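You operate a simulated robot arm through the tools that you are given. There is no shell and no other tool. Be economical: measure what you need, move in short steps, check, and stop when the job is done.

Carry out the task below with a simulated robot arm. There is one attempt and no reset: what you move stays moved.

## Task
Stand the cream connector in the grey nest, rub its flash off and put it in the green tray.
Fine: use the green abrasive pad and put it back. Set down upright: what you pick out, abrasive pad with a green handle. What is to be rubbed or washed off counts as gone when no trace of it is left.

Only the result counts: the job must be done as asked and must still hold three seconds after the hand-in. Knocking over, shifting, dropping, spilling or breaking anything else fails it.

## Robot
A 7-joint arm with a two-finger parallel gripper, fixed in place. Base frame: the origin is at the foot of the arm, x ahead of it, y to its left, z up; the work surface is at about z = 0.85. Readings come in m, degrees, newtons and seconds.
With the tool pointing down near the work surface it reaches from about 0.3 to 0.7 m from the base axis. Its first joint turns from -66.0 to 66.0 degrees. Payload 1.57 kg.
The TCP is the grasp point between the finger pads, 0.03 m short of the fingertips. In the tool frame z runs along the fingers and y along their closing line. Largest opening 0.11 m; finger width 0.024, thickness 0.012; the body of the gripper, 0.048 by 0.112 m, starts 0.078 m behind the TCP.
Orientation is told as [roll, pitch, yaw] about the base's x, y, z axes, in that order, counted from this pose: with the fingers straight down and closing along the base's y, the tool's x points along the base's -x, its y along +y and its z along -z.

## Interface
- The arm moves only by the tool servo_tool. Its argument "targets" is a list of rows, each a list of 3 entries, a list of its own where there are three numbers: the shift along the tool's x, y, z in units of 40 mm (1.0 is 40 mm), then the turn, a rotation vector about the tool's x, y, z in units of 8 degrees (1.0 is 8 degrees), then the opening in per cent of the stroke, from 0 (shut) to 100 (fully open). In form: [[[dx, dy, dz], [ax, ay, az], claw], ...]. A call has 1 to 8 rows; each row shifts and turns the commanded pose from where the row before left it, along the tool's axes as they then stand. A call with a number of a shift or a turn outside -1 to 1 is refused whole. A row lasts 0.2 s, in which the tool goes at most 0.05 m and 8.6 degrees; a call with a longer step from one row to the next is refused whole, and so is a gripper value outside its range. A pose out of reach is approached as far as the arm can. The call stops where the force on the tool passes 40 N (or 10 N more than at its start, if that is more) or the arm is blocked; 0.2 s more then pass. The fingers move at their own pace (about 0.108 m/s each) and stop on an object; they squeeze with about 35 N. The grip force told is the motor's: it shows also when the fingers shut on nothing. Time passes only in rows, and 0.2 s behind the last, so rows that do not move let the fingers close. The reply holds the time, the measured pose of the TCP, the force on the tool along the base axes, the opening and the grip force, in the units named above and with some noise, with the torque about the TCP (base axes, N m) and any sound that the robot's microphone picked up.
- Cameras (640 x 400 px; columns grow to the right, rows downward): "scene" is fixed at [0.1721, -0.3907, 1.4123]; the picture's right is [0.73, -0.69, 0.00], its down [-0.34, -0.36, -0.87] and it looks along [0.60, 0.63, -0.49] (base axes); focal length 278 px, centre (320, 200). "wrist" rides on the gripper at [0.07, 0.016, -0.141] in the tool frame; the picture's right is [-0.23, 0.97, 0.00], its down [-0.86, -0.20, -0.48] and it looks along [-0.47, -0.11, 0.88] (tool axes); focal length 222 px, centre (320, 200). There is no depth. A picture from a camera that has moved, and an enlarged one, comes with that camera's place and axes in the base frame and with its lens.
- get_image(camera): a new picture of that camera. The clock stands still meanwhile.
- enlarge(camera, box): a new picture of the part [left, top, right, bottom] of that camera's present view, enlarged. The clock stands still meanwhile.
- hand_in(): hands the job in; it is judged then, once.

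Go step by step. Nothing tells you positions but the pictures and the camera data: compare them with the known pose of the tool, close in by small moves and look again before you grip or let go. The budget is 120 turns and 84 pictures, counting those below and the enlarged ones. Unless the task says otherwise, let go and move clear before handing in, and close with one line.

The tools are called after "Request:" as a command line: name --argument value ..., lists and objects as JSON in quotes. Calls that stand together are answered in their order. servo_tool: Moves the arm, as the interface text tells. Its arguments: {"type":"object","properties":{"targets":{"type":"array"}},"required":["targets"]} The other tools are called the same way: get_image (camera) takes a picture; enlarge (camera, box) takes an enlarged picture of a part of a camera's view; hand_in () hands the job in.

At the start:

```text
t: 0.0
ee_pos: [0.4282, 0.0709, 1.2059]
ee_rot: [0.0, 0.0, -0.1]
contact_force: [0.4, -0.1, -0.3]
moment: [0.03, 0.0, 0.0]
gripper_width: 0.1099
gripper_force: 0.1
```

scene: 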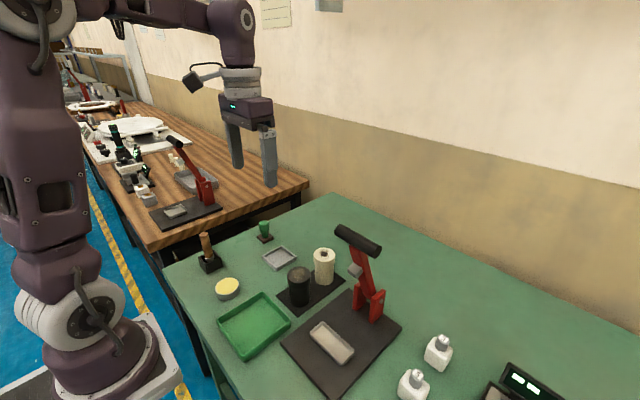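
wrist: 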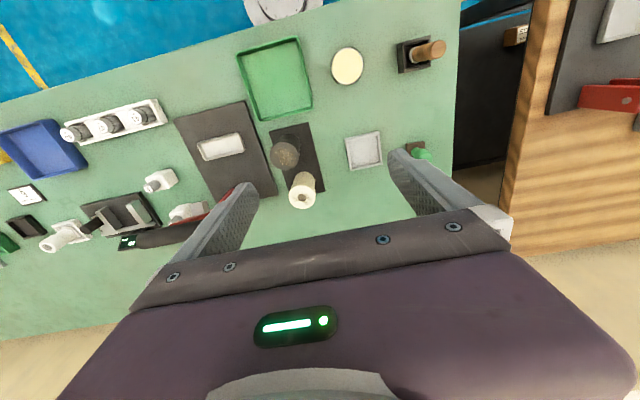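

I see a green bench with trays, a grey square (maybe the nest), dark and cream cylinders, and a green-handled item on a stand. I'll enlarge both views to identify things.

Request:
enlarge --camera "scene" --box '[180, 200, 420, 380]'

Request:
enlarge --camera "scene" --box '[380, 300, 640, 400]'

Request:
enlarge --camera "wrist" --box '[220, 20, 480, 220]'

Request:
enlarge --camera "wrist" --box '[0, 80, 240, 270]'

```text
2.22 times, centred on (300, 290) of scene
camera zoom: at [0.1721, -0.3907, 1.4123], right [0.73, -0.69, 0.0], down [-0.34, -0.36, -0.87], along [0.6, 0.63, -0.49], focal length 618 px, centre (364, 0)
```

zoom: 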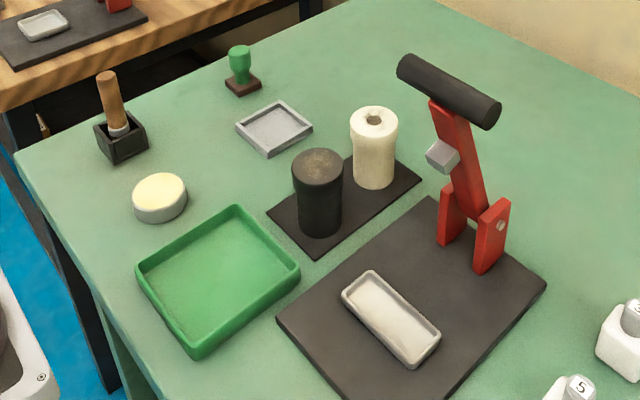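

```text
2.46 times, centred on (510, 350) of scene
camera zoom: at [0.1721, -0.3907, 1.4123], right [0.73, -0.69, 0.0], down [-0.34, -0.36, -0.87], along [0.6, 0.63, -0.49], focal length 685 px, centre (-148, -169)
```

zoom: 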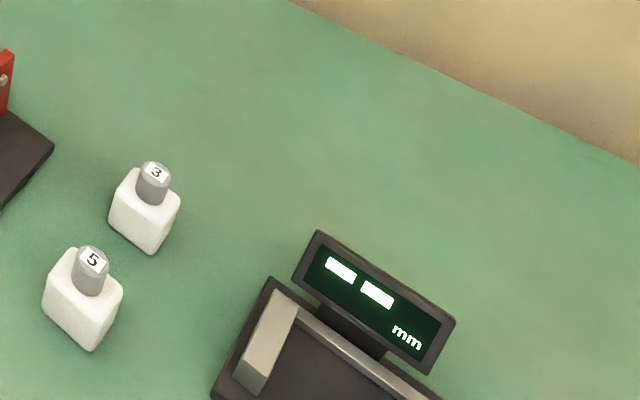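

```text
2.00 times, centred on (350, 120) of wrist
camera zoom: at [0.3576, 0.0876, 1.3466], right [0.23, 0.97, 0.0], down [0.86, -0.2, 0.48], along [0.47, -0.11, -0.88], focal length 444 px, centre (260, 360)
```

zoom: 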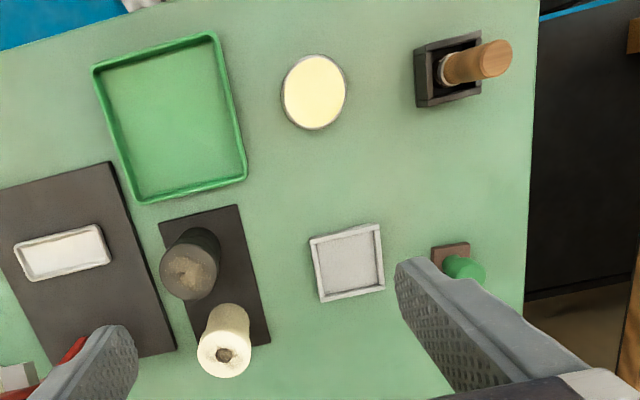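

```text
2.11 times, centred on (120, 175) of wrist
camera zoom: at [0.3576, 0.0876, 1.3466], right [0.23, 0.97, 0.0], down [0.86, -0.2, 0.48], along [0.47, -0.11, -0.88], focal length 468 px, centre (741, 253)
```

zoom: 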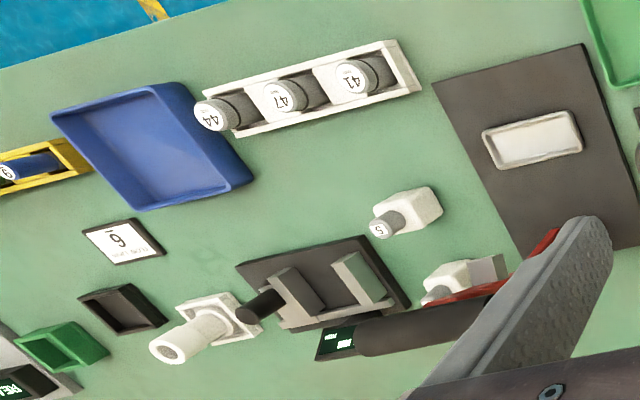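

The cream cylinder (~0.56, 0.00) on the dark mat, the grey square (~0.52, 0.15) and the green-handled pad (~0.54, 0.26) look relevant. I'll go closer for a better look.

Request:
servo_tool --targets '[[[0, -0.4, 0.8], [0, 0, 0], 100], [[0, -0.4, 0.8], [0, 0, 0], 100], [[0, -0.4, 0.8], [0, 0, 0], 100]]'

Request:
get_image --camera "wrist"

Request:
enlarge --camera "scene" --box '[270, 235, 350, 315]'

Request:
enlarge --camera "scene" --box '[240, 210, 310, 280]'

```text
t: 0.8
ee_pos: [0.4274, 0.0225, 1.1085]
ee_rot: [-0.1, -0.1, 0.0]
contact_force: [-0.7, -0.1, 0.5]
moment: [0.0, 0.01, 0.01]
gripper_width: 0.1098
gripper_force: 0.0
```

```text
77 pictures are left
camera wrist: at [0.3587, 0.0392, 1.2501], right [0.23, 0.97, 0.0], down [0.86, -0.2, 0.48], along [0.47, -0.11, -0.88], focal length 222 px, centre (320, 200)
```

wrist: 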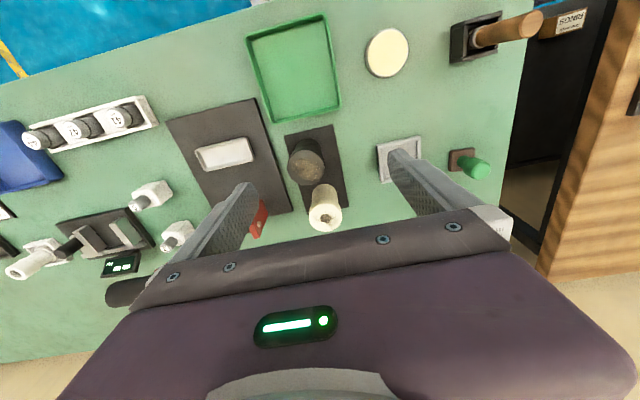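

```text
5.00 times, centred on (310, 275) of scene
camera zoom: at [0.1721, -0.3907, 1.4122], right [0.73, -0.69, 0.0], down [-0.34, -0.36, -0.87], along [0.6, 0.63, -0.49], focal length 1391 px, centre (370, -175)
```

zoom: 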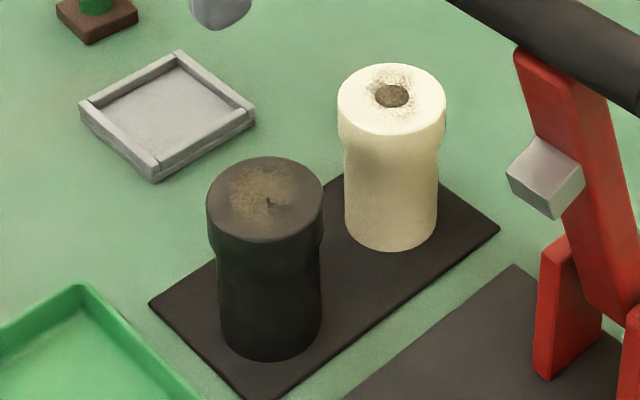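

```text
5.71 times, centred on (275, 245) of scene
camera zoom: at [0.1721, -0.3907, 1.4122], right [0.73, -0.69, 0.0], down [-0.34, -0.36, -0.87], along [0.6, 0.63, -0.49], focal length 1590 px, centre (577, -57)
```

zoom: 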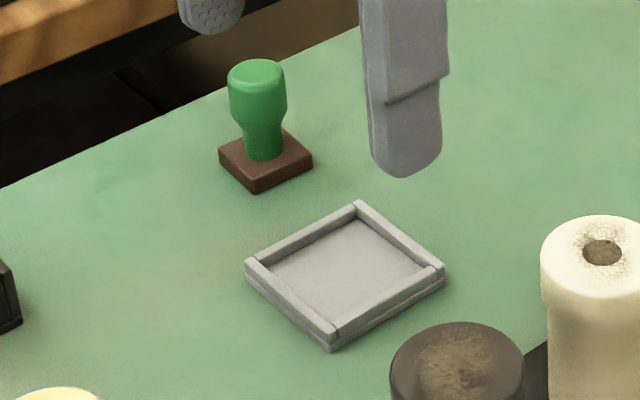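

The cream connector (top z≈0.94, at about 0.563, 0.001) carries speckled flash round its hole; the grey nest is at about (0.522, 0.151) and axis-aligned. I'll move above the connector and check.

Request:
servo_tool --targets '[[[-0.85, -0.135, 0.55], [0, 0, 0], 100], [[-0.85, -0.135, 0.55], [0, 0, 0], 100], [[-0.85, -0.135, 0.55], [0, 0, 0], 100], [[-0.84, -0.135, 0.55], [0, 0, 0], 100]]'

Request:
get_image --camera "wrist"

Request:
get_image --camera "scene"

```text
t: 1.8
ee_pos: [0.5622, 0.0004, 1.0219]
ee_rot: [0.0, 0.0, 0.0]
contact_force: [-0.1, 0.3, -0.2]
moment: [0.04, 0.01, 0.02]
gripper_width: 0.11
gripper_force: 0.1
```

```text
74 pictures are left
camera wrist: at [0.4927, 0.0179, 1.163], right [0.23, 0.97, 0.0], down [0.85, -0.2, 0.48], along [0.47, -0.11, -0.88], focal length 222 px, centre (320, 200)
```

wrist: 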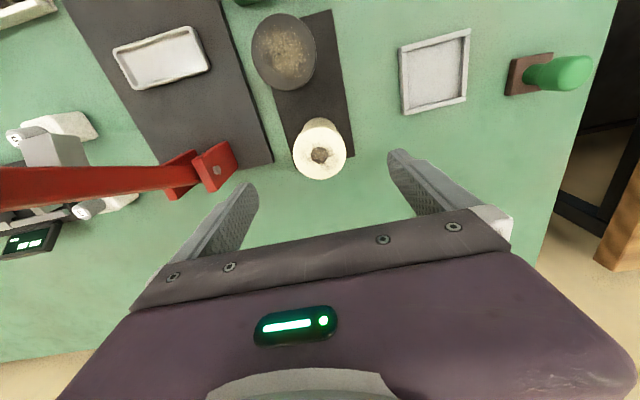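

```text
73 pictures are left
```

scene: 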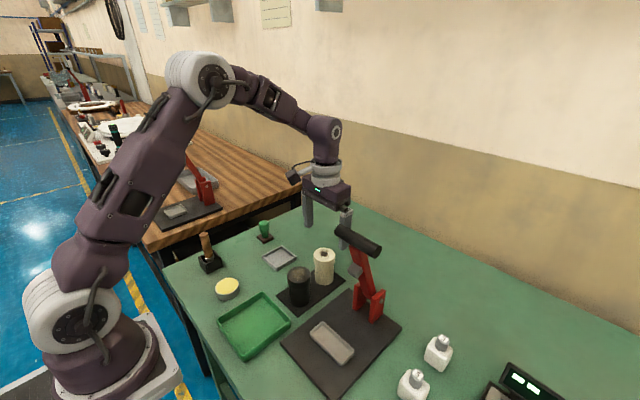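

The connector is nearly centred under the TCP (about 0.561, 0.001). I'll go down to grip the head.

Request:
servo_tool --targets '[[[0.03, 0.02, 0.8], [0, 0, 0], 100], [[0, 0, 0.8], [0, 0, 0], 100], [[0, 0, 0.75], [0, 0, 0], 100], [[0, 0, 0], [0, 0, 0], 100]]'

Request:
get_image --camera "wrist"

Request:
enlarge --camera "scene" --box '[260, 200, 400, 310]'

```text
t: 2.8
ee_pos: [0.5611, -0.0008, 0.927]
ee_rot: [0.1, -0.1, 0.0]
contact_force: [-0.2, 0.6, 0.4]
moment: [0.0, -0.01, 0.0]
gripper_width: 0.11
gripper_force: 0.1
```

```text
72 pictures are left
camera wrist: at [0.4913, 0.0176, 1.0679], right [0.23, 0.97, 0.0], down [0.86, -0.2, 0.48], along [0.47, -0.11, -0.88], focal length 222 px, centre (320, 200)
```

wrist: 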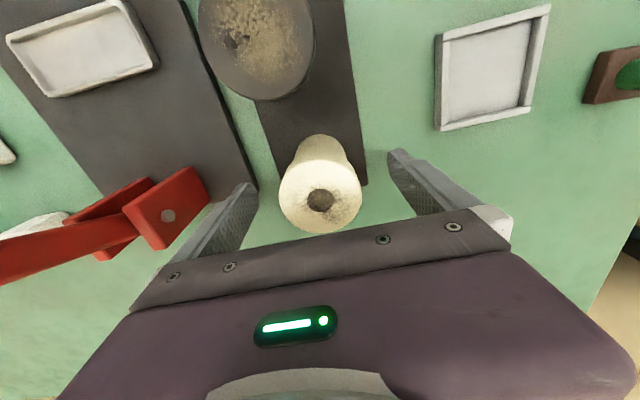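

```text
3.64 times, centred on (330, 255) of scene
camera zoom: at [0.1721, -0.3907, 1.4123], right [0.73, -0.69, 0.0], down [-0.34, -0.36, -0.87], along [0.6, 0.63, -0.49], focal length 1012 px, centre (284, 0)
```

zoom: 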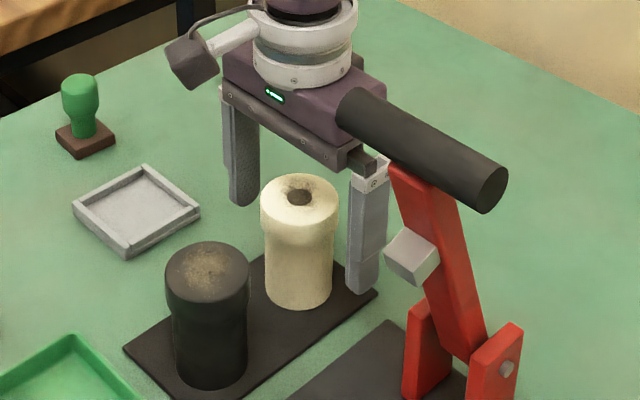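

Aligned: the hole sits where the TCP axis projects. Closing.

Request:
servo_tool --targets '[[[0, 0, 0], [0, 0, 0], 30], [[0, 0, 0], [0, 0, 0], 30], [[0, 0, 0], [0, 0, 0], 30], [[0, 0, 0], [0, 0, 0], 30]]'

Request:
get_image --camera "wrist"

```text
t: 3.8
ee_pos: [0.5612, -0.0005, 0.926]
ee_rot: [0.0, 0.0, 0.0]
contact_force: [0.9, 1.1, 0.4]
moment: [0.04, -0.03, 0.01]
gripper_width: 0.0546
gripper_force: 34.8
```

```text
70 pictures are left
camera wrist: at [0.4913, 0.0175, 1.0682], right [0.23, 0.97, 0.0], down [0.86, -0.2, 0.48], along [0.47, -0.11, -0.88], focal length 222 px, centre (320, 200)
```

wrist: 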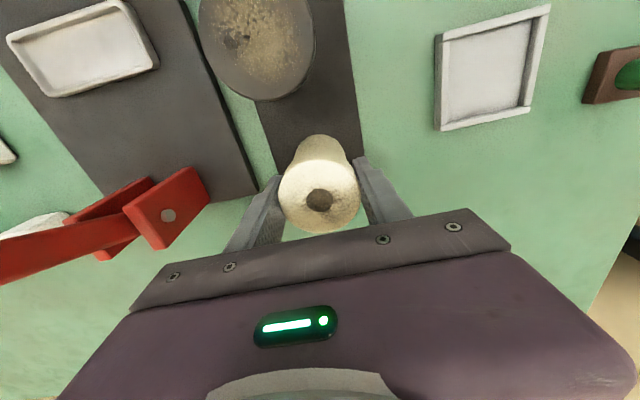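

Gripped at 0.0546 m. Lifting and carrying it to above the nest (~0.521, 0.150).

Request:
servo_tool --targets '[[[0, 0, -0.8], [0, 0, 0], 30], [[0, 0, -0.8], [0, 0, 0], 30], [[0.25, 0.94, 0], [0, 0, 0], 30], [[0.25, 0.94, 0], [0, 0, 0], 30], [[0.25, 0.94, 0], [0, 0, 0], 30], [[0.25, 0.94, 0], [0, 0, 0], 30], [[0, 0, 0], [0, 0, 0], 30]]'

Request:
get_image --camera "wrist"

Request:
enlarge --camera "scene" --box '[230, 190, 340, 290]'

```text
t: 5.4
ee_pos: [0.5241, 0.1524, 0.9926]
ee_rot: [0.0, 0.0, 0.0]
contact_force: [-0.6, -0.9, -0.8]
moment: [0.0, -0.03, 0.0]
gripper_width: 0.0546
gripper_force: 34.7
```

```text
69 pictures are left
camera wrist: at [0.4533, 0.17, 1.1335], right [0.23, 0.97, 0.0], down [0.86, -0.2, 0.48], along [0.47, -0.11, -0.88], focal length 222 px, centre (320, 200)
```

wrist: 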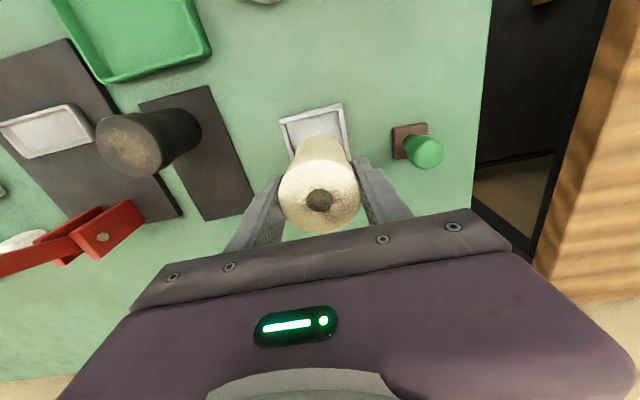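

```text
4.00 times, centred on (285, 240) of scene
camera zoom: at [0.1721, -0.3906, 1.4123], right [0.73, -0.69, 0.0], down [-0.34, -0.36, -0.87], along [0.6, 0.63, -0.49], focal length 1113 px, centre (460, 40)
```

zoom: 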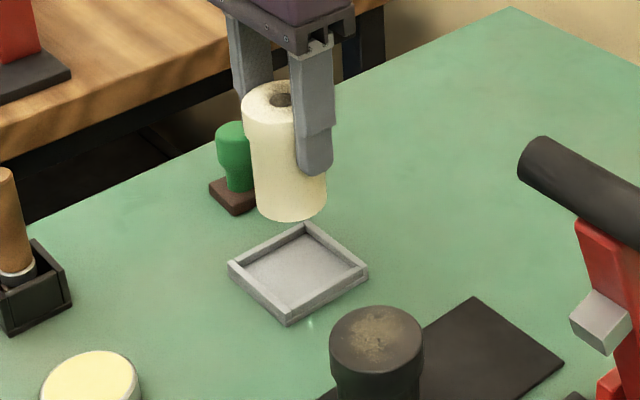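

The connector is held over the nest, which I now place at about (0.520, 0.147). I'll lower partway with a small correction and look again.

Request:
servo_tool --targets '[[[0.06, -0.12, 0.5], [0, 0, 0], 30], [[0, 0, 0.4], [0, 0, 0], 30], [[0, 0, 0], [0, 0, 0], 30], [[0, 0, 0], [0, 0, 0], 30]]'

Request:
enlarge --camera "wrist" --box '[240, 80, 400, 240]'

Request:
enlarge --camera "scene" --box '[240, 210, 320, 290]'

```text
t: 6.4
ee_pos: [0.5205, 0.1474, 0.9571]
ee_rot: [0.0, 0.0, 0.0]
contact_force: [-0.6, 0.7, -2.2]
moment: [-0.02, 0.03, 0.05]
gripper_width: 0.0544
gripper_force: 35.1
```

```text
2.50 times, centred on (320, 160) of wrist
camera zoom: at [0.451, 0.1645, 1.0975], right [0.23, 0.97, 0.0], down [0.86, -0.2, 0.48], along [0.47, -0.11, -0.88], focal length 555 px, centre (320, 300)
```

zoom: 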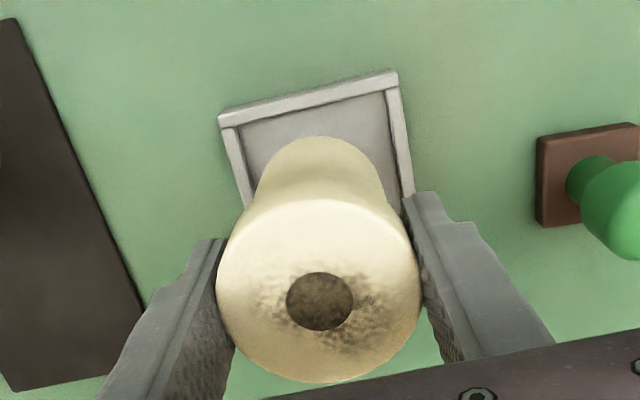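

```text
5.00 times, centred on (280, 250) of scene
camera zoom: at [0.1721, -0.3907, 1.4123], right [0.73, -0.69, 0.0], down [-0.34, -0.36, -0.87], along [0.6, 0.63, -0.49], focal length 1391 px, centre (520, -50)
```

zoom: 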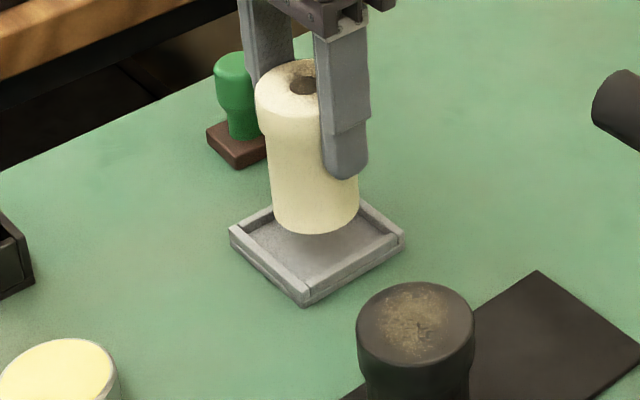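

Both views say the nest centre is about 1.5 mm further in x and 2.5 mm further in y. I'll correct and lower near the rim.

Request:
servo_tool --targets '[[[-0.04, 0.065, 0], [0, 0, 0], 30], [[0, 0, 0.35], [0, 0, 0], 30], [[0, 0, 0], [0, 0, 0], 30], [[0, 0, 0], [0, 0, 0], 30]]'

Request:
enlarge --camera "wrist" --box '[240, 80, 400, 240]'

Request:
enlarge --camera "scene" --box '[250, 220, 310, 280]'

```text
t: 7.4
ee_pos: [0.5214, 0.1505, 0.9421]
ee_rot: [-0.1, 0.0, 0.0]
contact_force: [-0.1, -0.4, -0.4]
moment: [-0.01, 0.01, -0.02]
gripper_width: 0.0543
gripper_force: 35.5
```

```text
2.50 times, centred on (320, 160) of wrist
camera zoom: at [0.4515, 0.1674, 1.0833], right [0.23, 0.97, 0.0], down [0.86, -0.2, 0.48], along [0.47, -0.11, -0.88], focal length 555 px, centre (320, 300)
```

zoom: 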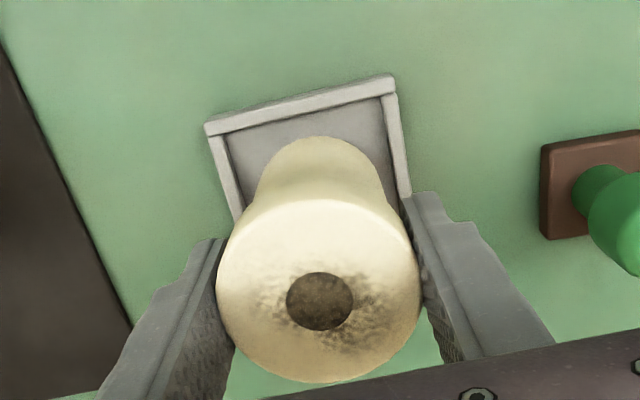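

```text
6.67 times, centred on (280, 250) of scene
camera zoom: at [0.1721, -0.3907, 1.4123], right [0.73, -0.69, 0.0], down [-0.34, -0.36, -0.87], along [0.6, 0.63, -0.49], focal length 1855 px, centre (587, -133)
```

zoom: 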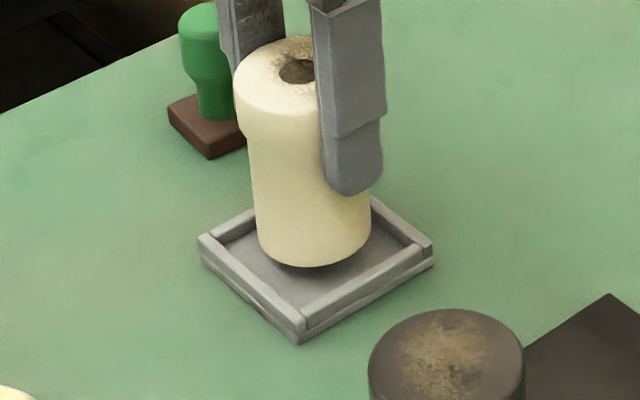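

Centred well in both views. Lowering gently onto the nest floor.

Request:
servo_tool --targets '[[[0, -0.02, 0.1], [0, 0, 0], 30], [[0, 0, 0.1], [0, 0, 0], 30], [[0, 0, 0.05], [0, 0, 0], 30], [[0, 0, 0], [0, 0, 0], 30]]'

Request:
enlarge --camera "scene" --box '[250, 220, 310, 280]'

```text
t: 8.4
ee_pos: [0.5212, 0.1482, 0.9321]
ee_rot: [0.0, 0.0, 0.0]
contact_force: [0.8, 0.0, -1.2]
moment: [-0.03, 0.02, 0.02]
gripper_width: 0.0543
gripper_force: 34.6
```

```text
6.67 times, centred on (280, 250) of scene
camera zoom: at [0.1721, -0.3907, 1.4123], right [0.73, -0.69, 0.0], down [-0.34, -0.36, -0.87], along [0.6, 0.63, -0.49], focal length 1855 px, centre (587, -133)
```

zoom: 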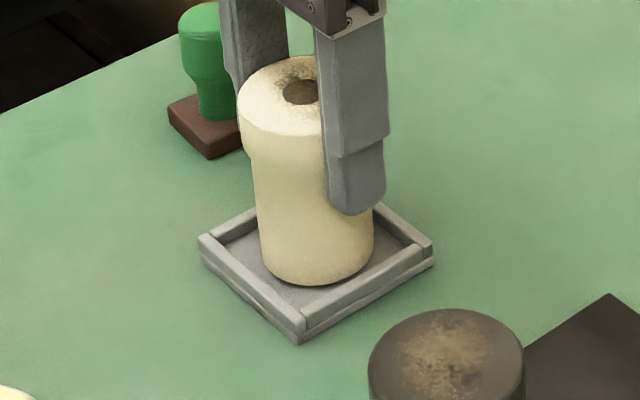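

It has entered the nest freely. A few more small steps to feel the floor.

Request:
servo_tool --targets '[[[0, 0, 0.04], [0, 0, 0], 30], [[0, 0, 0.04], [0, 0, 0], 30], [[0, 0, 0], [0, 0, 0], 30]]'

```text
t: 9.2
ee_pos: [0.5209, 0.1491, 0.93]
ee_rot: [0.0, -0.1, 0.0]
contact_force: [0.4, 0.3, 1.3]
moment: [-0.06, -0.01, -0.01]
gripper_width: 0.0545
gripper_force: 35.0
```

Request:
servo_tool --targets '[[[0, 0, 0.03], [0, 0, 0], 30], [[0, 0, 0.03], [0, 0, 0], 30], [[0, 0, 0], [0, 0, 0], 30]]'

Request:
enlarge --camera "scene" --box '[250, 220, 310, 280]'

```text
t: 10.0
ee_pos: [0.5231, 0.1501, 0.9276]
ee_rot: [0.1, -0.2, 0.0]
contact_force: [-4.0, 1.5, 35.8]
moment: [-0.03, -0.07, -0.15]
gripper_width: 0.0547
gripper_force: 34.6
```

```text
6.67 times, centred on (280, 250) of scene
camera zoom: at [0.1714, -0.3908, 1.4123], right [0.73, -0.69, 0.0], down [-0.34, -0.36, -0.87], along [0.6, 0.63, -0.49], focal length 1855 px, centre (587, -133)
```

zoom: 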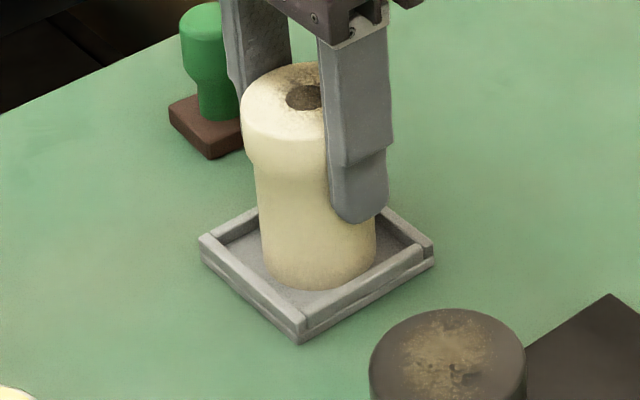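

It stands on the floor (36 N). Easing 1.2 mm, then releasing and rising.

Request:
servo_tool --targets '[[[0, 0, -0.04], [0, 0, 0], 30], [[0, 0, 0], [0, 0, 0], 60], [[0, 0, 0], [0, 0, 0], 90], [[0, 0, 0], [0, 0, 0], 90], [[0, 0, -0.8], [0, 0, 0], 90], [[0, 0, -0.8], [0, 0, 0], 90], [[0, 0, -0.8], [0, 0, 0], 90]]'

Request:
get_image --camera "wrist"

Request:
enlarge --camera "scene" --box '[240, 200, 320, 280]'

```text
t: 11.6
ee_pos: [0.5205, 0.1472, 1.0229]
ee_rot: [0.0, -0.1, 0.1]
contact_force: [-0.1, 0.3, 0.4]
moment: [-0.01, 0.0, -0.03]
gripper_width: 0.0991
gripper_force: 0.1
```

```text
61 pictures are left
camera wrist: at [0.4506, 0.1647, 1.1641], right [0.23, 0.97, 0.0], down [0.86, -0.2, 0.48], along [0.47, -0.11, -0.88], focal length 222 px, centre (320, 200)
```

wrist: 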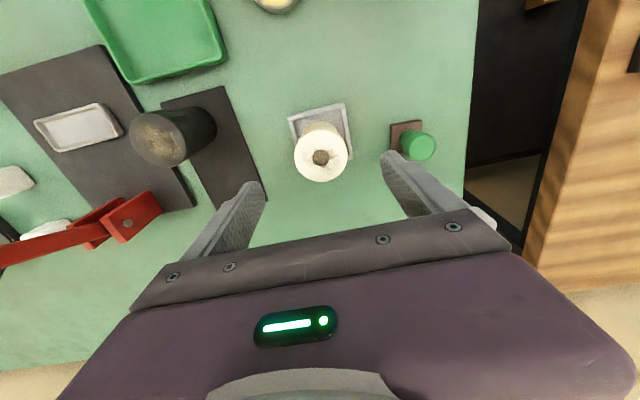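

```text
5.00 times, centred on (280, 240) of scene
camera zoom: at [0.1721, -0.3907, 1.4123], right [0.73, -0.69, 0.0], down [-0.34, -0.36, -0.87], along [0.6, 0.63, -0.49], focal length 1391 px, centre (520, 0)
```

zoom: 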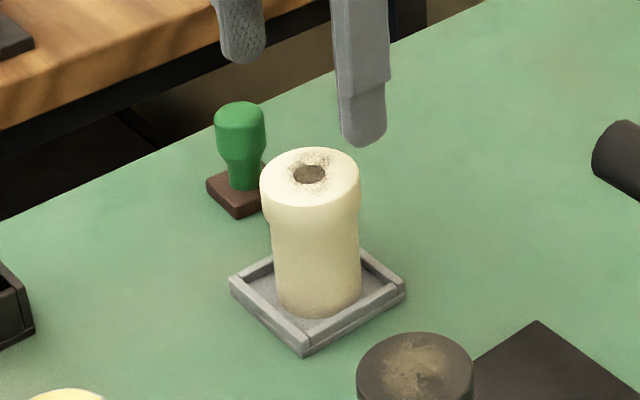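

The connector stands in the nest. Next is the pad: centre about (0.543, 0.254), handle top about z 0.925; I'll move above it with the fingers partly closed.

Request:
servo_tool --targets '[[[-0.19, 0.88, 0], [0, 0, 0], 60], [[-0.19, 0.88, 0], [0, 0, 0], 60], [[-0.18, 0.88, 0], [0, 0, 0], 60], [[0, 0, 0], [0, 0, 0], 60]]'

Request:
enlarge --camera "wrist" --box '[240, 80, 400, 240]'

Request:
enlarge --camera "scene" --box '[220, 190, 320, 280]'

```text
t: 12.6
ee_pos: [0.5426, 0.2527, 1.0216]
ee_rot: [0.0, -0.1, 0.0]
contact_force: [-0.3, -0.4, -0.7]
moment: [0.05, -0.03, 0.01]
gripper_width: 0.0657
gripper_force: 0.0
```

```text
2.50 times, centred on (320, 160) of wrist
camera zoom: at [0.4732, 0.2702, 1.1625], right [0.23, 0.97, 0.0], down [0.86, -0.2, 0.48], along [0.47, -0.11, -0.88], focal length 555 px, centre (320, 300)
```

zoom: 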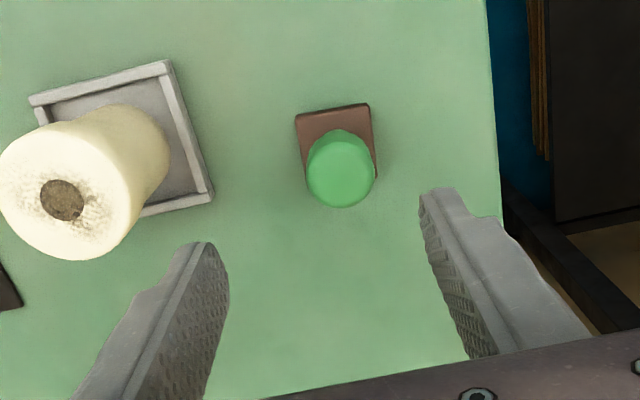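

```text
4.44 times, centred on (270, 235) of scene
camera zoom: at [0.1721, -0.3907, 1.4123], right [0.73, -0.69, 0.0], down [-0.34, -0.36, -0.87], along [0.6, 0.63, -0.49], focal length 1236 px, centre (542, 44)
```

zoom: 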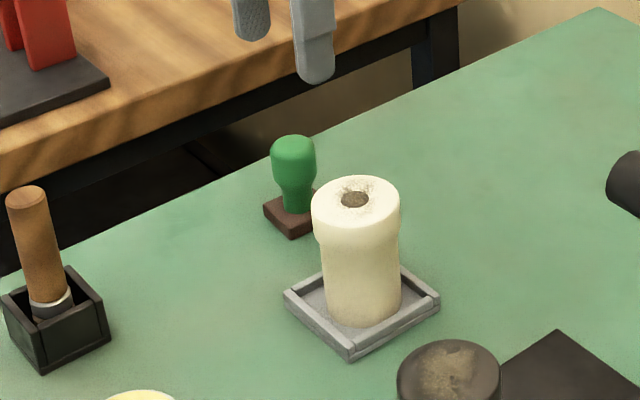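

The wrist view puts the handle about 9 mm further in y and 3 mm nearer in x. Correcting and lowering partway.

Request:
servo_tool --targets '[[[0.075, 0.235, 0.6], [0, 0, 0], 60], [[0, 0, 0.6], [0, 0, 0], 60], [[0, 0, 0], [0, 0, 0], 60]]'

Request:
enlarge --camera "wrist" --box '[240, 100, 400, 260]'

Request:
enlarge --camera "scene" --box '[220, 190, 300, 270]'

```text
t: 13.4
ee_pos: [0.5397, 0.2641, 0.9739]
ee_rot: [0.0, 0.0, -0.1]
contact_force: [0.0, -0.6, 0.5]
moment: [0.01, 0.01, -0.01]
gripper_width: 0.0661
gripper_force: 0.0
```

```text
2.50 times, centred on (320, 180) of wrist
camera zoom: at [0.47, 0.2807, 1.115], right [0.23, 0.97, 0.0], down [0.86, -0.2, 0.48], along [0.47, -0.11, -0.88], focal length 555 px, centre (320, 250)
```

zoom: 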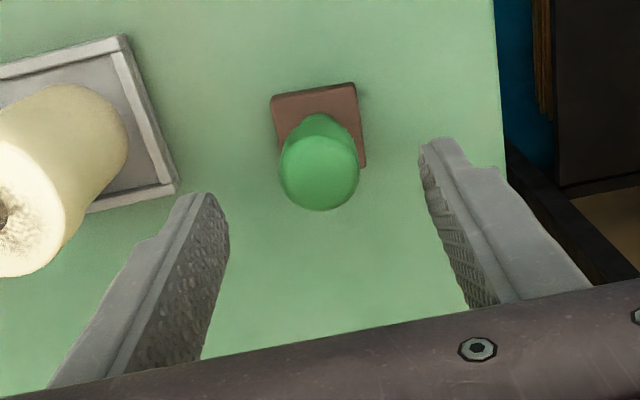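

```text
5.00 times, centred on (260, 230) of scene
camera zoom: at [0.1721, -0.3907, 1.4123], right [0.73, -0.69, 0.0], down [-0.34, -0.36, -0.87], along [0.6, 0.63, -0.49], focal length 1391 px, centre (620, 50)
```

zoom: 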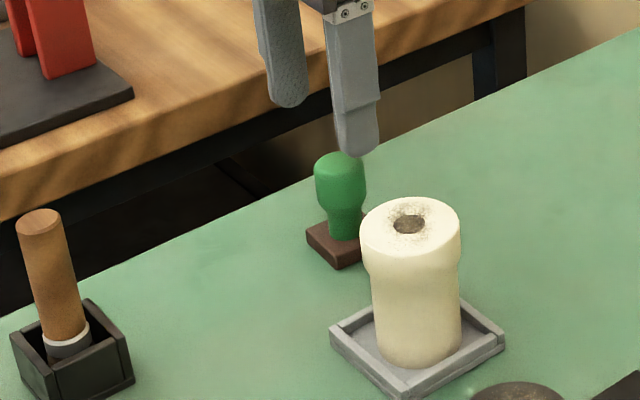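

The handle sits right under the TCP axis. Descending to grip the bulb.

Request:
servo_tool --targets '[[[-0.05, -0.02, 0.6], [0, 0, 0], 60], [[0, 0, 0.6], [0, 0, 0], 60], [[0, 0, 0.5], [0, 0, 0], 60], [[0, 0, 0], [0, 0, 0], 60]]'

Request:
get_image --camera "wrist"

Request:
enlarge --camera "scene" --box '[230, 190, 300, 260]'

```text
t: 14.4
ee_pos: [0.543, 0.2624, 0.9065]
ee_rot: [0.0, 0.1, -0.1]
contact_force: [-0.3, 0.2, -0.3]
moment: [0.0, -0.01, 0.02]
gripper_width: 0.0661
gripper_force: 0.0
```

```text
55 pictures are left
camera wrist: at [0.4728, 0.2791, 1.0478], right [0.23, 0.97, 0.0], down [0.86, -0.2, 0.48], along [0.47, -0.11, -0.88], focal length 222 px, centre (320, 200)
```

wrist: 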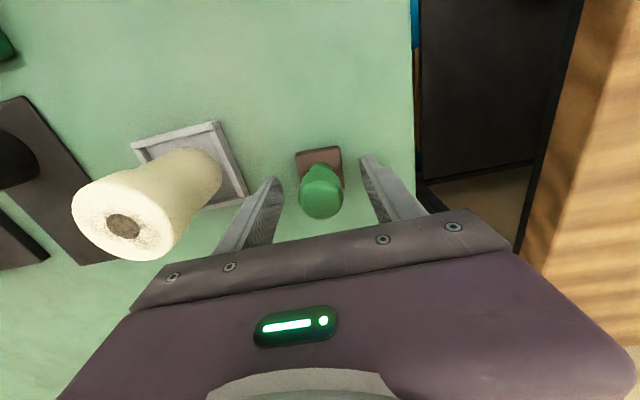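

```text
5.71 times, centred on (265, 225) of scene
camera zoom: at [0.1721, -0.3907, 1.4123], right [0.73, -0.69, 0.0], down [-0.34, -0.36, -0.87], along [0.6, 0.63, -0.49], focal length 1590 px, centre (634, 57)
```

zoom: 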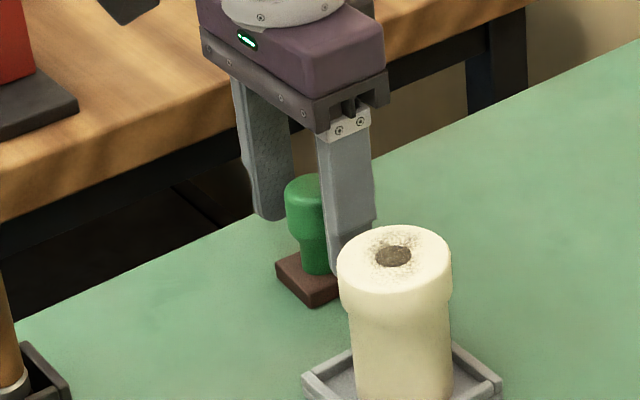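

Fingers straddle the bulb. Closing.

Request:
servo_tool --targets '[[[0, 0, 0], [0, 0, 0], 10], [[0, 0, 0], [0, 0, 0], 10], [[0, 0, 0], [0, 0, 0], 10], [[0, 0, 0], [0, 0, 0], 10]]'

Request:
get_image --camera "wrist"

```text
t: 15.4
ee_pos: [0.5434, 0.2622, 0.9078]
ee_rot: [0.0, 0.0, -0.1]
contact_force: [-0.1, 0.1, -0.6]
moment: [0.0, 0.01, 0.0]
gripper_width: 0.0299
gripper_force: 34.8
```

```text
53 pictures are left
camera wrist: at [0.4728, 0.2791, 1.0481], right [0.23, 0.97, 0.0], down [0.86, -0.2, 0.48], along [0.47, -0.11, -0.88], focal length 222 px, centre (320, 200)
```

wrist: 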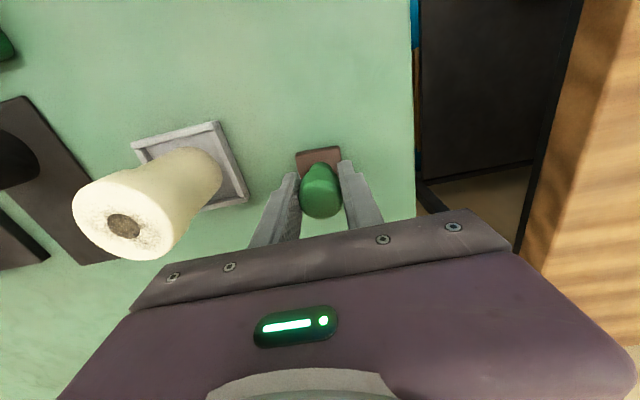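

Gripped (0.030 m) at (0.543, 0.262, 0.907), which is the spot to return it to. Lifting and moving over the connector.

Request:
servo_tool --targets '[[[0, 0, -1.0], [0, 0, 0], 10], [[0, 0, -1.0], [0, 0, 0], 10], [[0, 0, -1.0], [0, 0, 0], 10], [[0.19, -0.94, 0], [0, 0, 0], 10], [[0.18, -0.94, 0], [0, 0, 0], 10], [[0.18, -0.94, 0], [0, 0, 0], 10], [[0, 0, 0], [0, 0, 0], 10]]'

Request:
enlarge --camera "wrist" --box '[240, 80, 400, 240]'

Request:
enlarge --camera "scene" --box '[240, 190, 330, 280]'

```text
t: 17.0
ee_pos: [0.5204, 0.1524, 1.0267]
ee_rot: [0.0, 0.0, 0.1]
contact_force: [-0.4, 0.1, -0.7]
moment: [0.0, 0.0, 0.01]
gripper_width: 0.0305
gripper_force: 34.8
```

```text
2.50 times, centred on (320, 160) of wrist
camera zoom: at [0.4512, 0.1685, 1.1681], right [0.23, 0.97, 0.0], down [0.86, -0.2, 0.48], along [0.47, -0.11, -0.88], focal length 555 px, centre (320, 300)
```

zoom: 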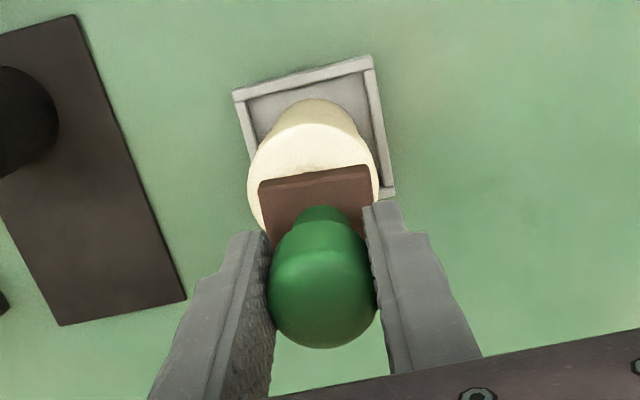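

```text
4.44 times, centred on (285, 235) of scene
camera zoom: at [0.1721, -0.3907, 1.4123], right [0.73, -0.69, 0.0], down [-0.34, -0.36, -0.87], along [0.6, 0.63, -0.49], focal length 1236 px, centre (476, 44)
```

zoom: 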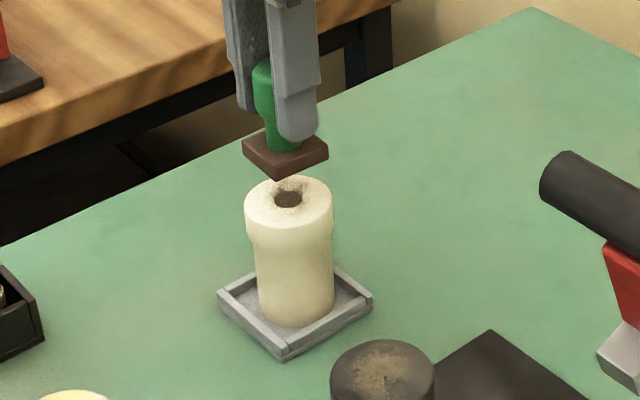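

The pad hovers over the connector. Lowering to touch its top.

Request:
servo_tool --targets '[[[0, -0.03, 0.3], [0, 0, 0], 10], [[0, 0, 0.15], [0, 0, 0], 10], [[0, 0, 0.05], [0, 0, 0], 10], [[0, 0, 0], [0, 0, 0], 10]]'

Request:
enlarge --camera "scene" --box '[250, 200, 310, 260]'

```text
t: 18.0
ee_pos: [0.5194, 0.15, 1.0084]
ee_rot: [-0.1, 0.0, 0.0]
contact_force: [0.0, 1.0, -1.2]
moment: [-0.03, -0.02, -0.03]
gripper_width: 0.0302
gripper_force: 34.5
```

```text
6.67 times, centred on (280, 230) of scene
camera zoom: at [0.1721, -0.3907, 1.4123], right [0.73, -0.69, 0.0], down [-0.34, -0.36, -0.87], along [0.6, 0.63, -0.49], focal length 1855 px, centre (587, 0)
```

zoom: 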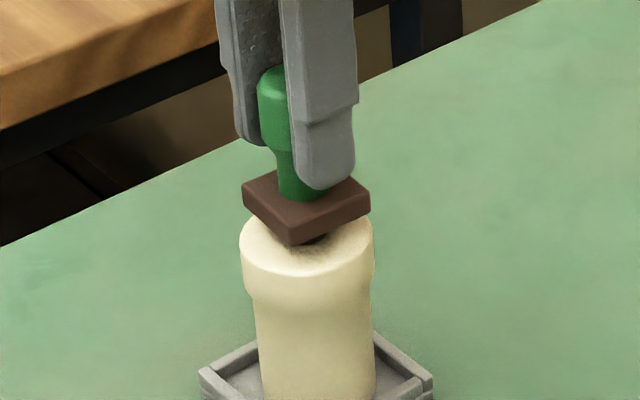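

Still a few millimetres of gap. Small steps down.

Request:
servo_tool --targets '[[[0, 0, 0.05], [0, 0, 0], 10], [[0, 0, 0.05], [0, 0, 0], 10], [[0, 0, 0.03], [0, 0, 0], 10], [[0, 0, 0], [0, 0, 0], 10]]'

```text
t: 19.0
ee_pos: [0.5205, 0.1498, 1.002]
ee_rot: [0.1, 0.1, 0.0]
contact_force: [0.8, 0.0, -1.1]
moment: [0.01, -0.04, 0.0]
gripper_width: 0.0301
gripper_force: 35.0
```

Request:
servo_tool --targets '[[[0, 0, 0.025], [0, 0, 0], 10], [[0, 0, 0.025], [0, 0, 0], 10], [[0, 0, 0], [0, 0, 0], 10]]'

```text
t: 19.8
ee_pos: [0.5198, 0.1479, 0.9992]
ee_rot: [0.1, 0.0, 0.0]
contact_force: [-0.7, 0.1, -0.2]
moment: [0.0, 0.0, 0.0]
gripper_width: 0.0301
gripper_force: 35.3
```

Request:
servo_tool --targets '[[[0, 0, 0.02], [0, 0, 0], 10], [[0, 0, 0.02], [0, 0, 0], 10], [[0, 0, 0], [0, 0, 0], 10]]'

Request:
enlarge --camera "scene" --box '[250, 210, 310, 270]'

```text
t: 20.6
ee_pos: [0.5206, 0.1498, 0.9984]
ee_rot: [0.0, 0.0, 0.0]
contact_force: [-1.1, -0.7, -1.5]
moment: [-0.01, -0.02, 0.01]
gripper_width: 0.0304
gripper_force: 35.2
```

```text
6.67 times, centred on (280, 240) of scene
camera zoom: at [0.1721, -0.3907, 1.4123], right [0.73, -0.69, 0.0], down [-0.34, -0.36, -0.87], along [0.6, 0.63, -0.49], focal length 1855 px, centre (587, -67)
```

zoom: 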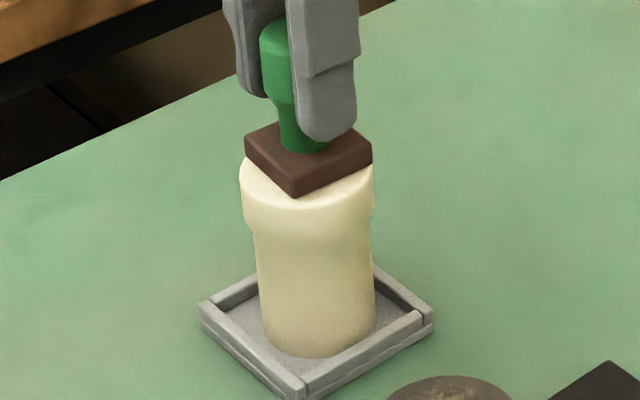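

Nearly touching. Two more tiny steps.

Request:
servo_tool --targets '[[[0, 0, 0.02], [0, 0, 0], 10], [[0, 0, 0.02], [0, 0, 0], 10], [[0, 0, 0], [0, 0, 0], 10]]'

```text
t: 21.4
ee_pos: [0.5216, 0.1508, 0.998]
ee_rot: [0.0, -0.2, 0.0]
contact_force: [-2.7, 1.4, 11.8]
moment: [0.02, 0.22, 0.03]
gripper_width: 0.0301
gripper_force: 35.4
```

Contact at about 12 N. Rubbing with short strokes.

Request:
servo_tool --targets '[[[0, 0.2, 0], [0, 0, 0], 10], [[0, -0.2, 0], [0, 0, 0], 10], [[0, -0.2, 0], [0, 0, 0], 10], [[0, 0.2, 0], [0, 0, 0], 10], [[0.2, 0, 0], [0, 0, 0], 10], [[-0.2, 0, 0], [0, 0, 0], 10], [[-0.2, 0, 0], [0, 0, 0], 10], [[0.2, 0, 0], [0, 0, 0], 10]]'

Request:
enlarge --camera "scene" --box '[250, 210, 310, 270]'

```text
t: 23.2
ee_pos: [0.5221, 0.1501, 0.9981]
ee_rot: [-0.1, -0.2, 0.0]
contact_force: [4.2, 1.2, 13.5]
moment: [-0.11, -0.35, 0.06]
gripper_width: 0.0304
gripper_force: 35.0
```

```text
6.67 times, centred on (280, 240) of scene
camera zoom: at [0.172, -0.3907, 1.4123], right [0.73, -0.69, 0.0], down [-0.34, -0.36, -0.87], along [0.6, 0.63, -0.49], focal length 1855 px, centre (587, -67)
```

zoom: 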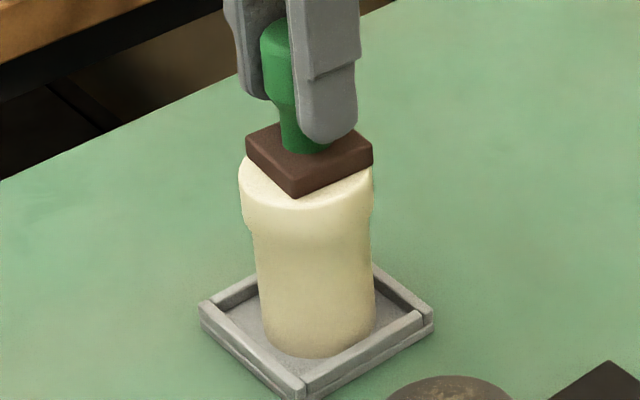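

Stable. A few more passes covering a wider area.

Request:
servo_tool --targets '[[[0, 0.3, 0], [0, 0, 0], 10], [[0.25, -0.1, 0], [0, 0, 0], 10], [[0, -0.4, 0], [0, 0, 0], 10], [[-0.25, -0.1, 0], [0, 0, 0], 10], [[-0.25, 0.1, 0], [0, 0, 0], 10], [[0, 0.4, 0], [0, 0, 0], 10], [[0.25, 0.1, 0], [0, 0, 0], 10], [[0, -0.3, 0], [0, 0, 0], 10]]'

Request:
servo_tool --targets '[[[0, 0.2, 0], [0, 0, 0], 10], [[0, -0.4, 0], [0, 0, 0], 10], [[0, 0.4, 0], [0, 0, 0], 10], [[0, -0.2, 0], [0, 0, 0], 10], [[0.2, 0, 0], [0, 0, 0], 10], [[-0.4, 0, 0], [0, 0, 0], 10], [[0.4, 0, 0], [0, 0, 0], 10], [[-0.2, 0, 0], [0, 0, 0], 10]]'

Request:
servo_tool --targets '[[[0, 0, -0.5], [0, 0, 0], 10], [[0, 0, -0.5], [0, 0, 0], 10], [[0.1, 0.9, 0], [0, 0, 0], 10], [[0.1, 0.9, 0], [0, 0, 0], 10], [[0, 0, 0], [0, 0, 0], 10]]'

Request:
enlarge --camera "scene" --box '[250, 210, 310, 270]'

Request:
get_image --camera "wrist"

```text
t: 25.0
ee_pos: [0.5205, 0.1504, 0.9981]
ee_rot: [0.2, -0.2, 0.1]
contact_force: [-0.9, 8.6, 31.0]
moment: [0.4, 0.09, 0.08]
gripper_width: 0.0304
gripper_force: 35.1
```

```text
t: 26.8
ee_pos: [0.5203, 0.1472, 0.9961]
ee_rot: [-0.1, 0.1, -0.1]
contact_force: [-0.4, -0.7, 3.0]
moment: [0.07, 0.03, 0.02]
gripper_width: 0.0303
gripper_force: 35.1
```

```text
t: 28.0
ee_pos: [0.512, 0.2218, 1.0364]
ee_rot: [0.0, 0.0, 0.0]
contact_force: [-0.7, 0.3, 0.2]
moment: [0.03, 0.02, 0.03]
gripper_width: 0.0302
gripper_force: 35.2
```

```text
6.67 times, centred on (280, 240) of scene
camera zoom: at [0.1721, -0.3907, 1.4123], right [0.73, -0.69, 0.0], down [-0.34, -0.36, -0.87], along [0.6, 0.63, -0.49], focal length 1855 px, centre (587, -67)
```

zoom: 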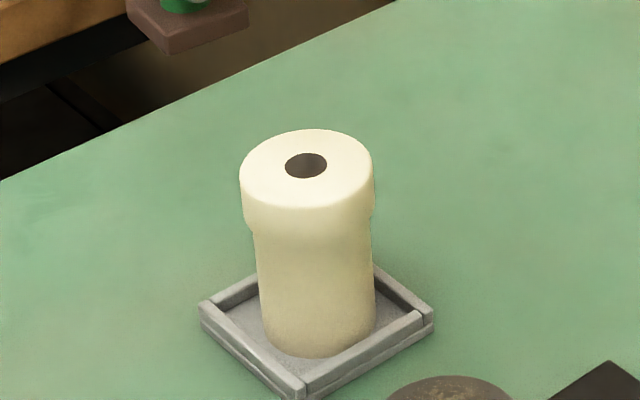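

```text
46 pictures are left
camera wrist: at [0.4423, 0.2387, 1.1769], right [0.23, 0.97, 0.0], down [0.86, -0.2, 0.48], along [0.47, -0.11, -0.88], focal length 222 px, centre (320, 200)
```

wrist: 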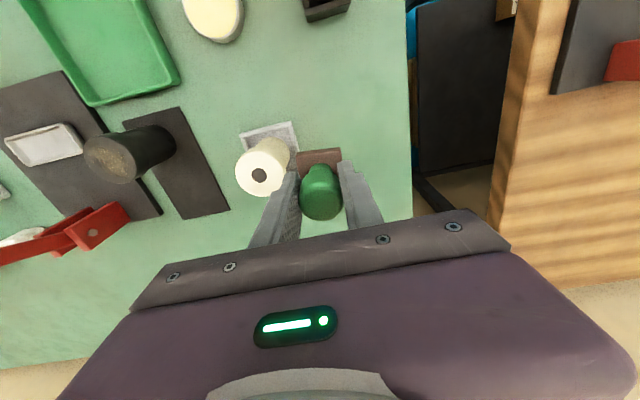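

The top looks clean; checking close up for any trace.

Request:
enlarge --camera "scene" --box '[267, 217, 291, 237]'

Request:
enlarge --camera "wrist" --box '[225, 130, 305, 205]'

```text
16.00 times, centred on (279, 227) of scene
camera zoom: at [0.1721, -0.3907, 1.4123], right [0.73, -0.69, 0.0], down [-0.34, -0.36, -0.87], along [0.6, 0.63, -0.49], focal length 4451 px, centre (976, -232)
```

zoom: 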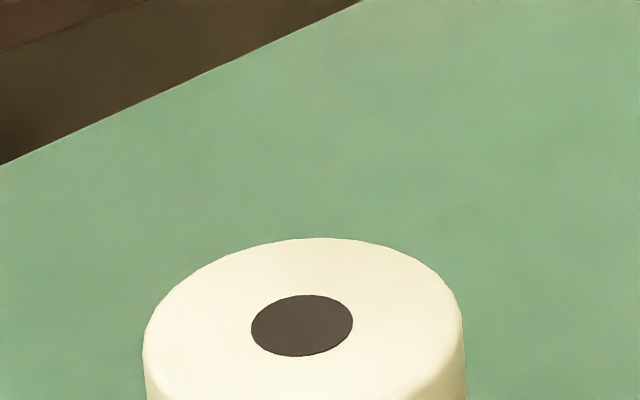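

```text
5.33 times, centred on (265, 168) of wrist
camera zoom: at [0.4423, 0.2387, 1.1769], right [0.23, 0.97, 0.0], down [0.86, -0.2, 0.48], along [0.47, -0.11, -0.88], focal length 1185 px, centre (613, 373)
```

zoom: 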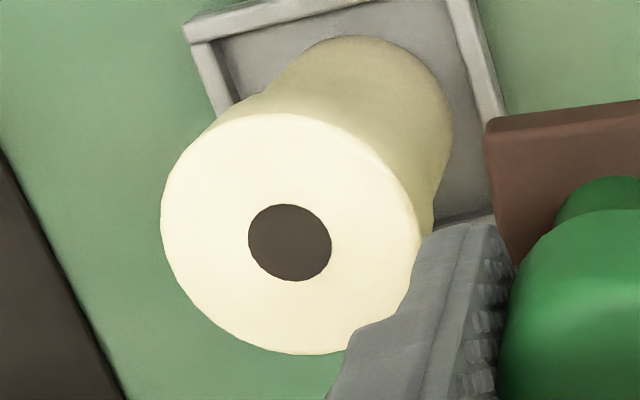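

No trace left. Returning the pad to (0.543, 0.262): moving across and lowering most of the way.

Request:
servo_tool --targets '[[[-0.39, 0.505, 0], [0, 0, 0], 10], [[-0.39, 0.505, 0], [0, 0, 0], 10], [[0, 0, 0.9], [0, 0, 0], 10], [[0, 0, 0.9], [0, 0, 0], 10], [[0, 0, 0.9], [0, 0, 0], 10], [[0, 0, 0.3], [0, 0, 0], 10], [[0, 0, 0], [0, 0, 0], 10]]'

Request:
enlarge --camera "scene" --box '[230, 190, 300, 260]'

```text
t: 29.6
ee_pos: [0.5436, 0.2637, 0.9184]
ee_rot: [0.0, 0.0, 0.0]
contact_force: [-0.5, 0.3, -0.4]
moment: [0.0, -0.03, -0.02]
gripper_width: 0.0304
gripper_force: 34.9
```

```text
5.71 times, centred on (265, 225) of scene
camera zoom: at [0.1721, -0.3907, 1.4123], right [0.73, -0.69, 0.0], down [-0.34, -0.36, -0.87], along [0.6, 0.63, -0.49], focal length 1590 px, centre (634, 57)
```

zoom: 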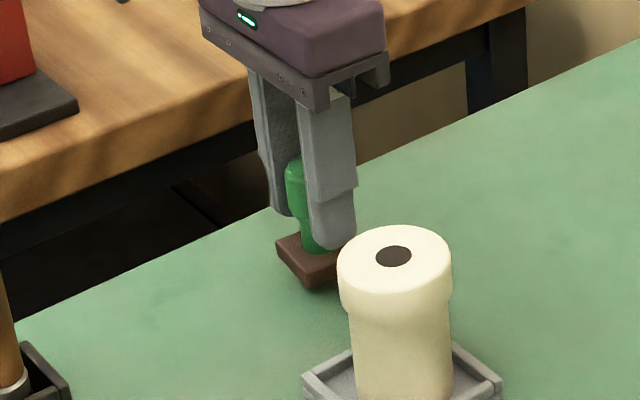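

Request:
servo_tool --targets '[[[0, -0.02, 0.15], [0, 0, 0], 10], [[0, 0, 0.05], [0, 0, 0], 10], [[0, 0, 0.03], [0, 0, 0], 10], [[0, 0, 0], [0, 0, 0], 10]]'

```text
t: 30.6
ee_pos: [0.5441, 0.263, 0.9077]
ee_rot: [0.1, 0.0, 0.0]
contact_force: [0.2, -0.1, -1.3]
moment: [0.0, -0.04, -0.04]
gripper_width: 0.0301
gripper_force: 34.6
```

Near the bench; a few tiny steps until contact.

Request:
servo_tool --targets '[[[0, 0, 0.02], [0, 0, 0], 10], [[0, 0, 0.02], [0, 0, 0], 10], [[0, 0, 0], [0, 0, 0], 10]]'

```text
t: 31.4
ee_pos: [0.5454, 0.261, 0.906]
ee_rot: [0.0, 0.1, 0.0]
contact_force: [0.2, 0.4, -0.4]
moment: [0.0, 0.01, 0.0]
gripper_width: 0.0302
gripper_force: 34.8
```

Request:
servo_tool --targets '[[[0, 0, 0.02], [0, 0, 0], 10], [[0, 0, 0.02], [0, 0, 0], 10], [[0, 0, 0], [0, 0, 0], 10]]'

```text
t: 32.2
ee_pos: [0.5439, 0.2614, 0.9045]
ee_rot: [0.0, 0.0, 0.0]
contact_force: [0.1, -0.2, 2.9]
moment: [0.03, -0.08, 0.02]
gripper_width: 0.0302
gripper_force: 34.9
```

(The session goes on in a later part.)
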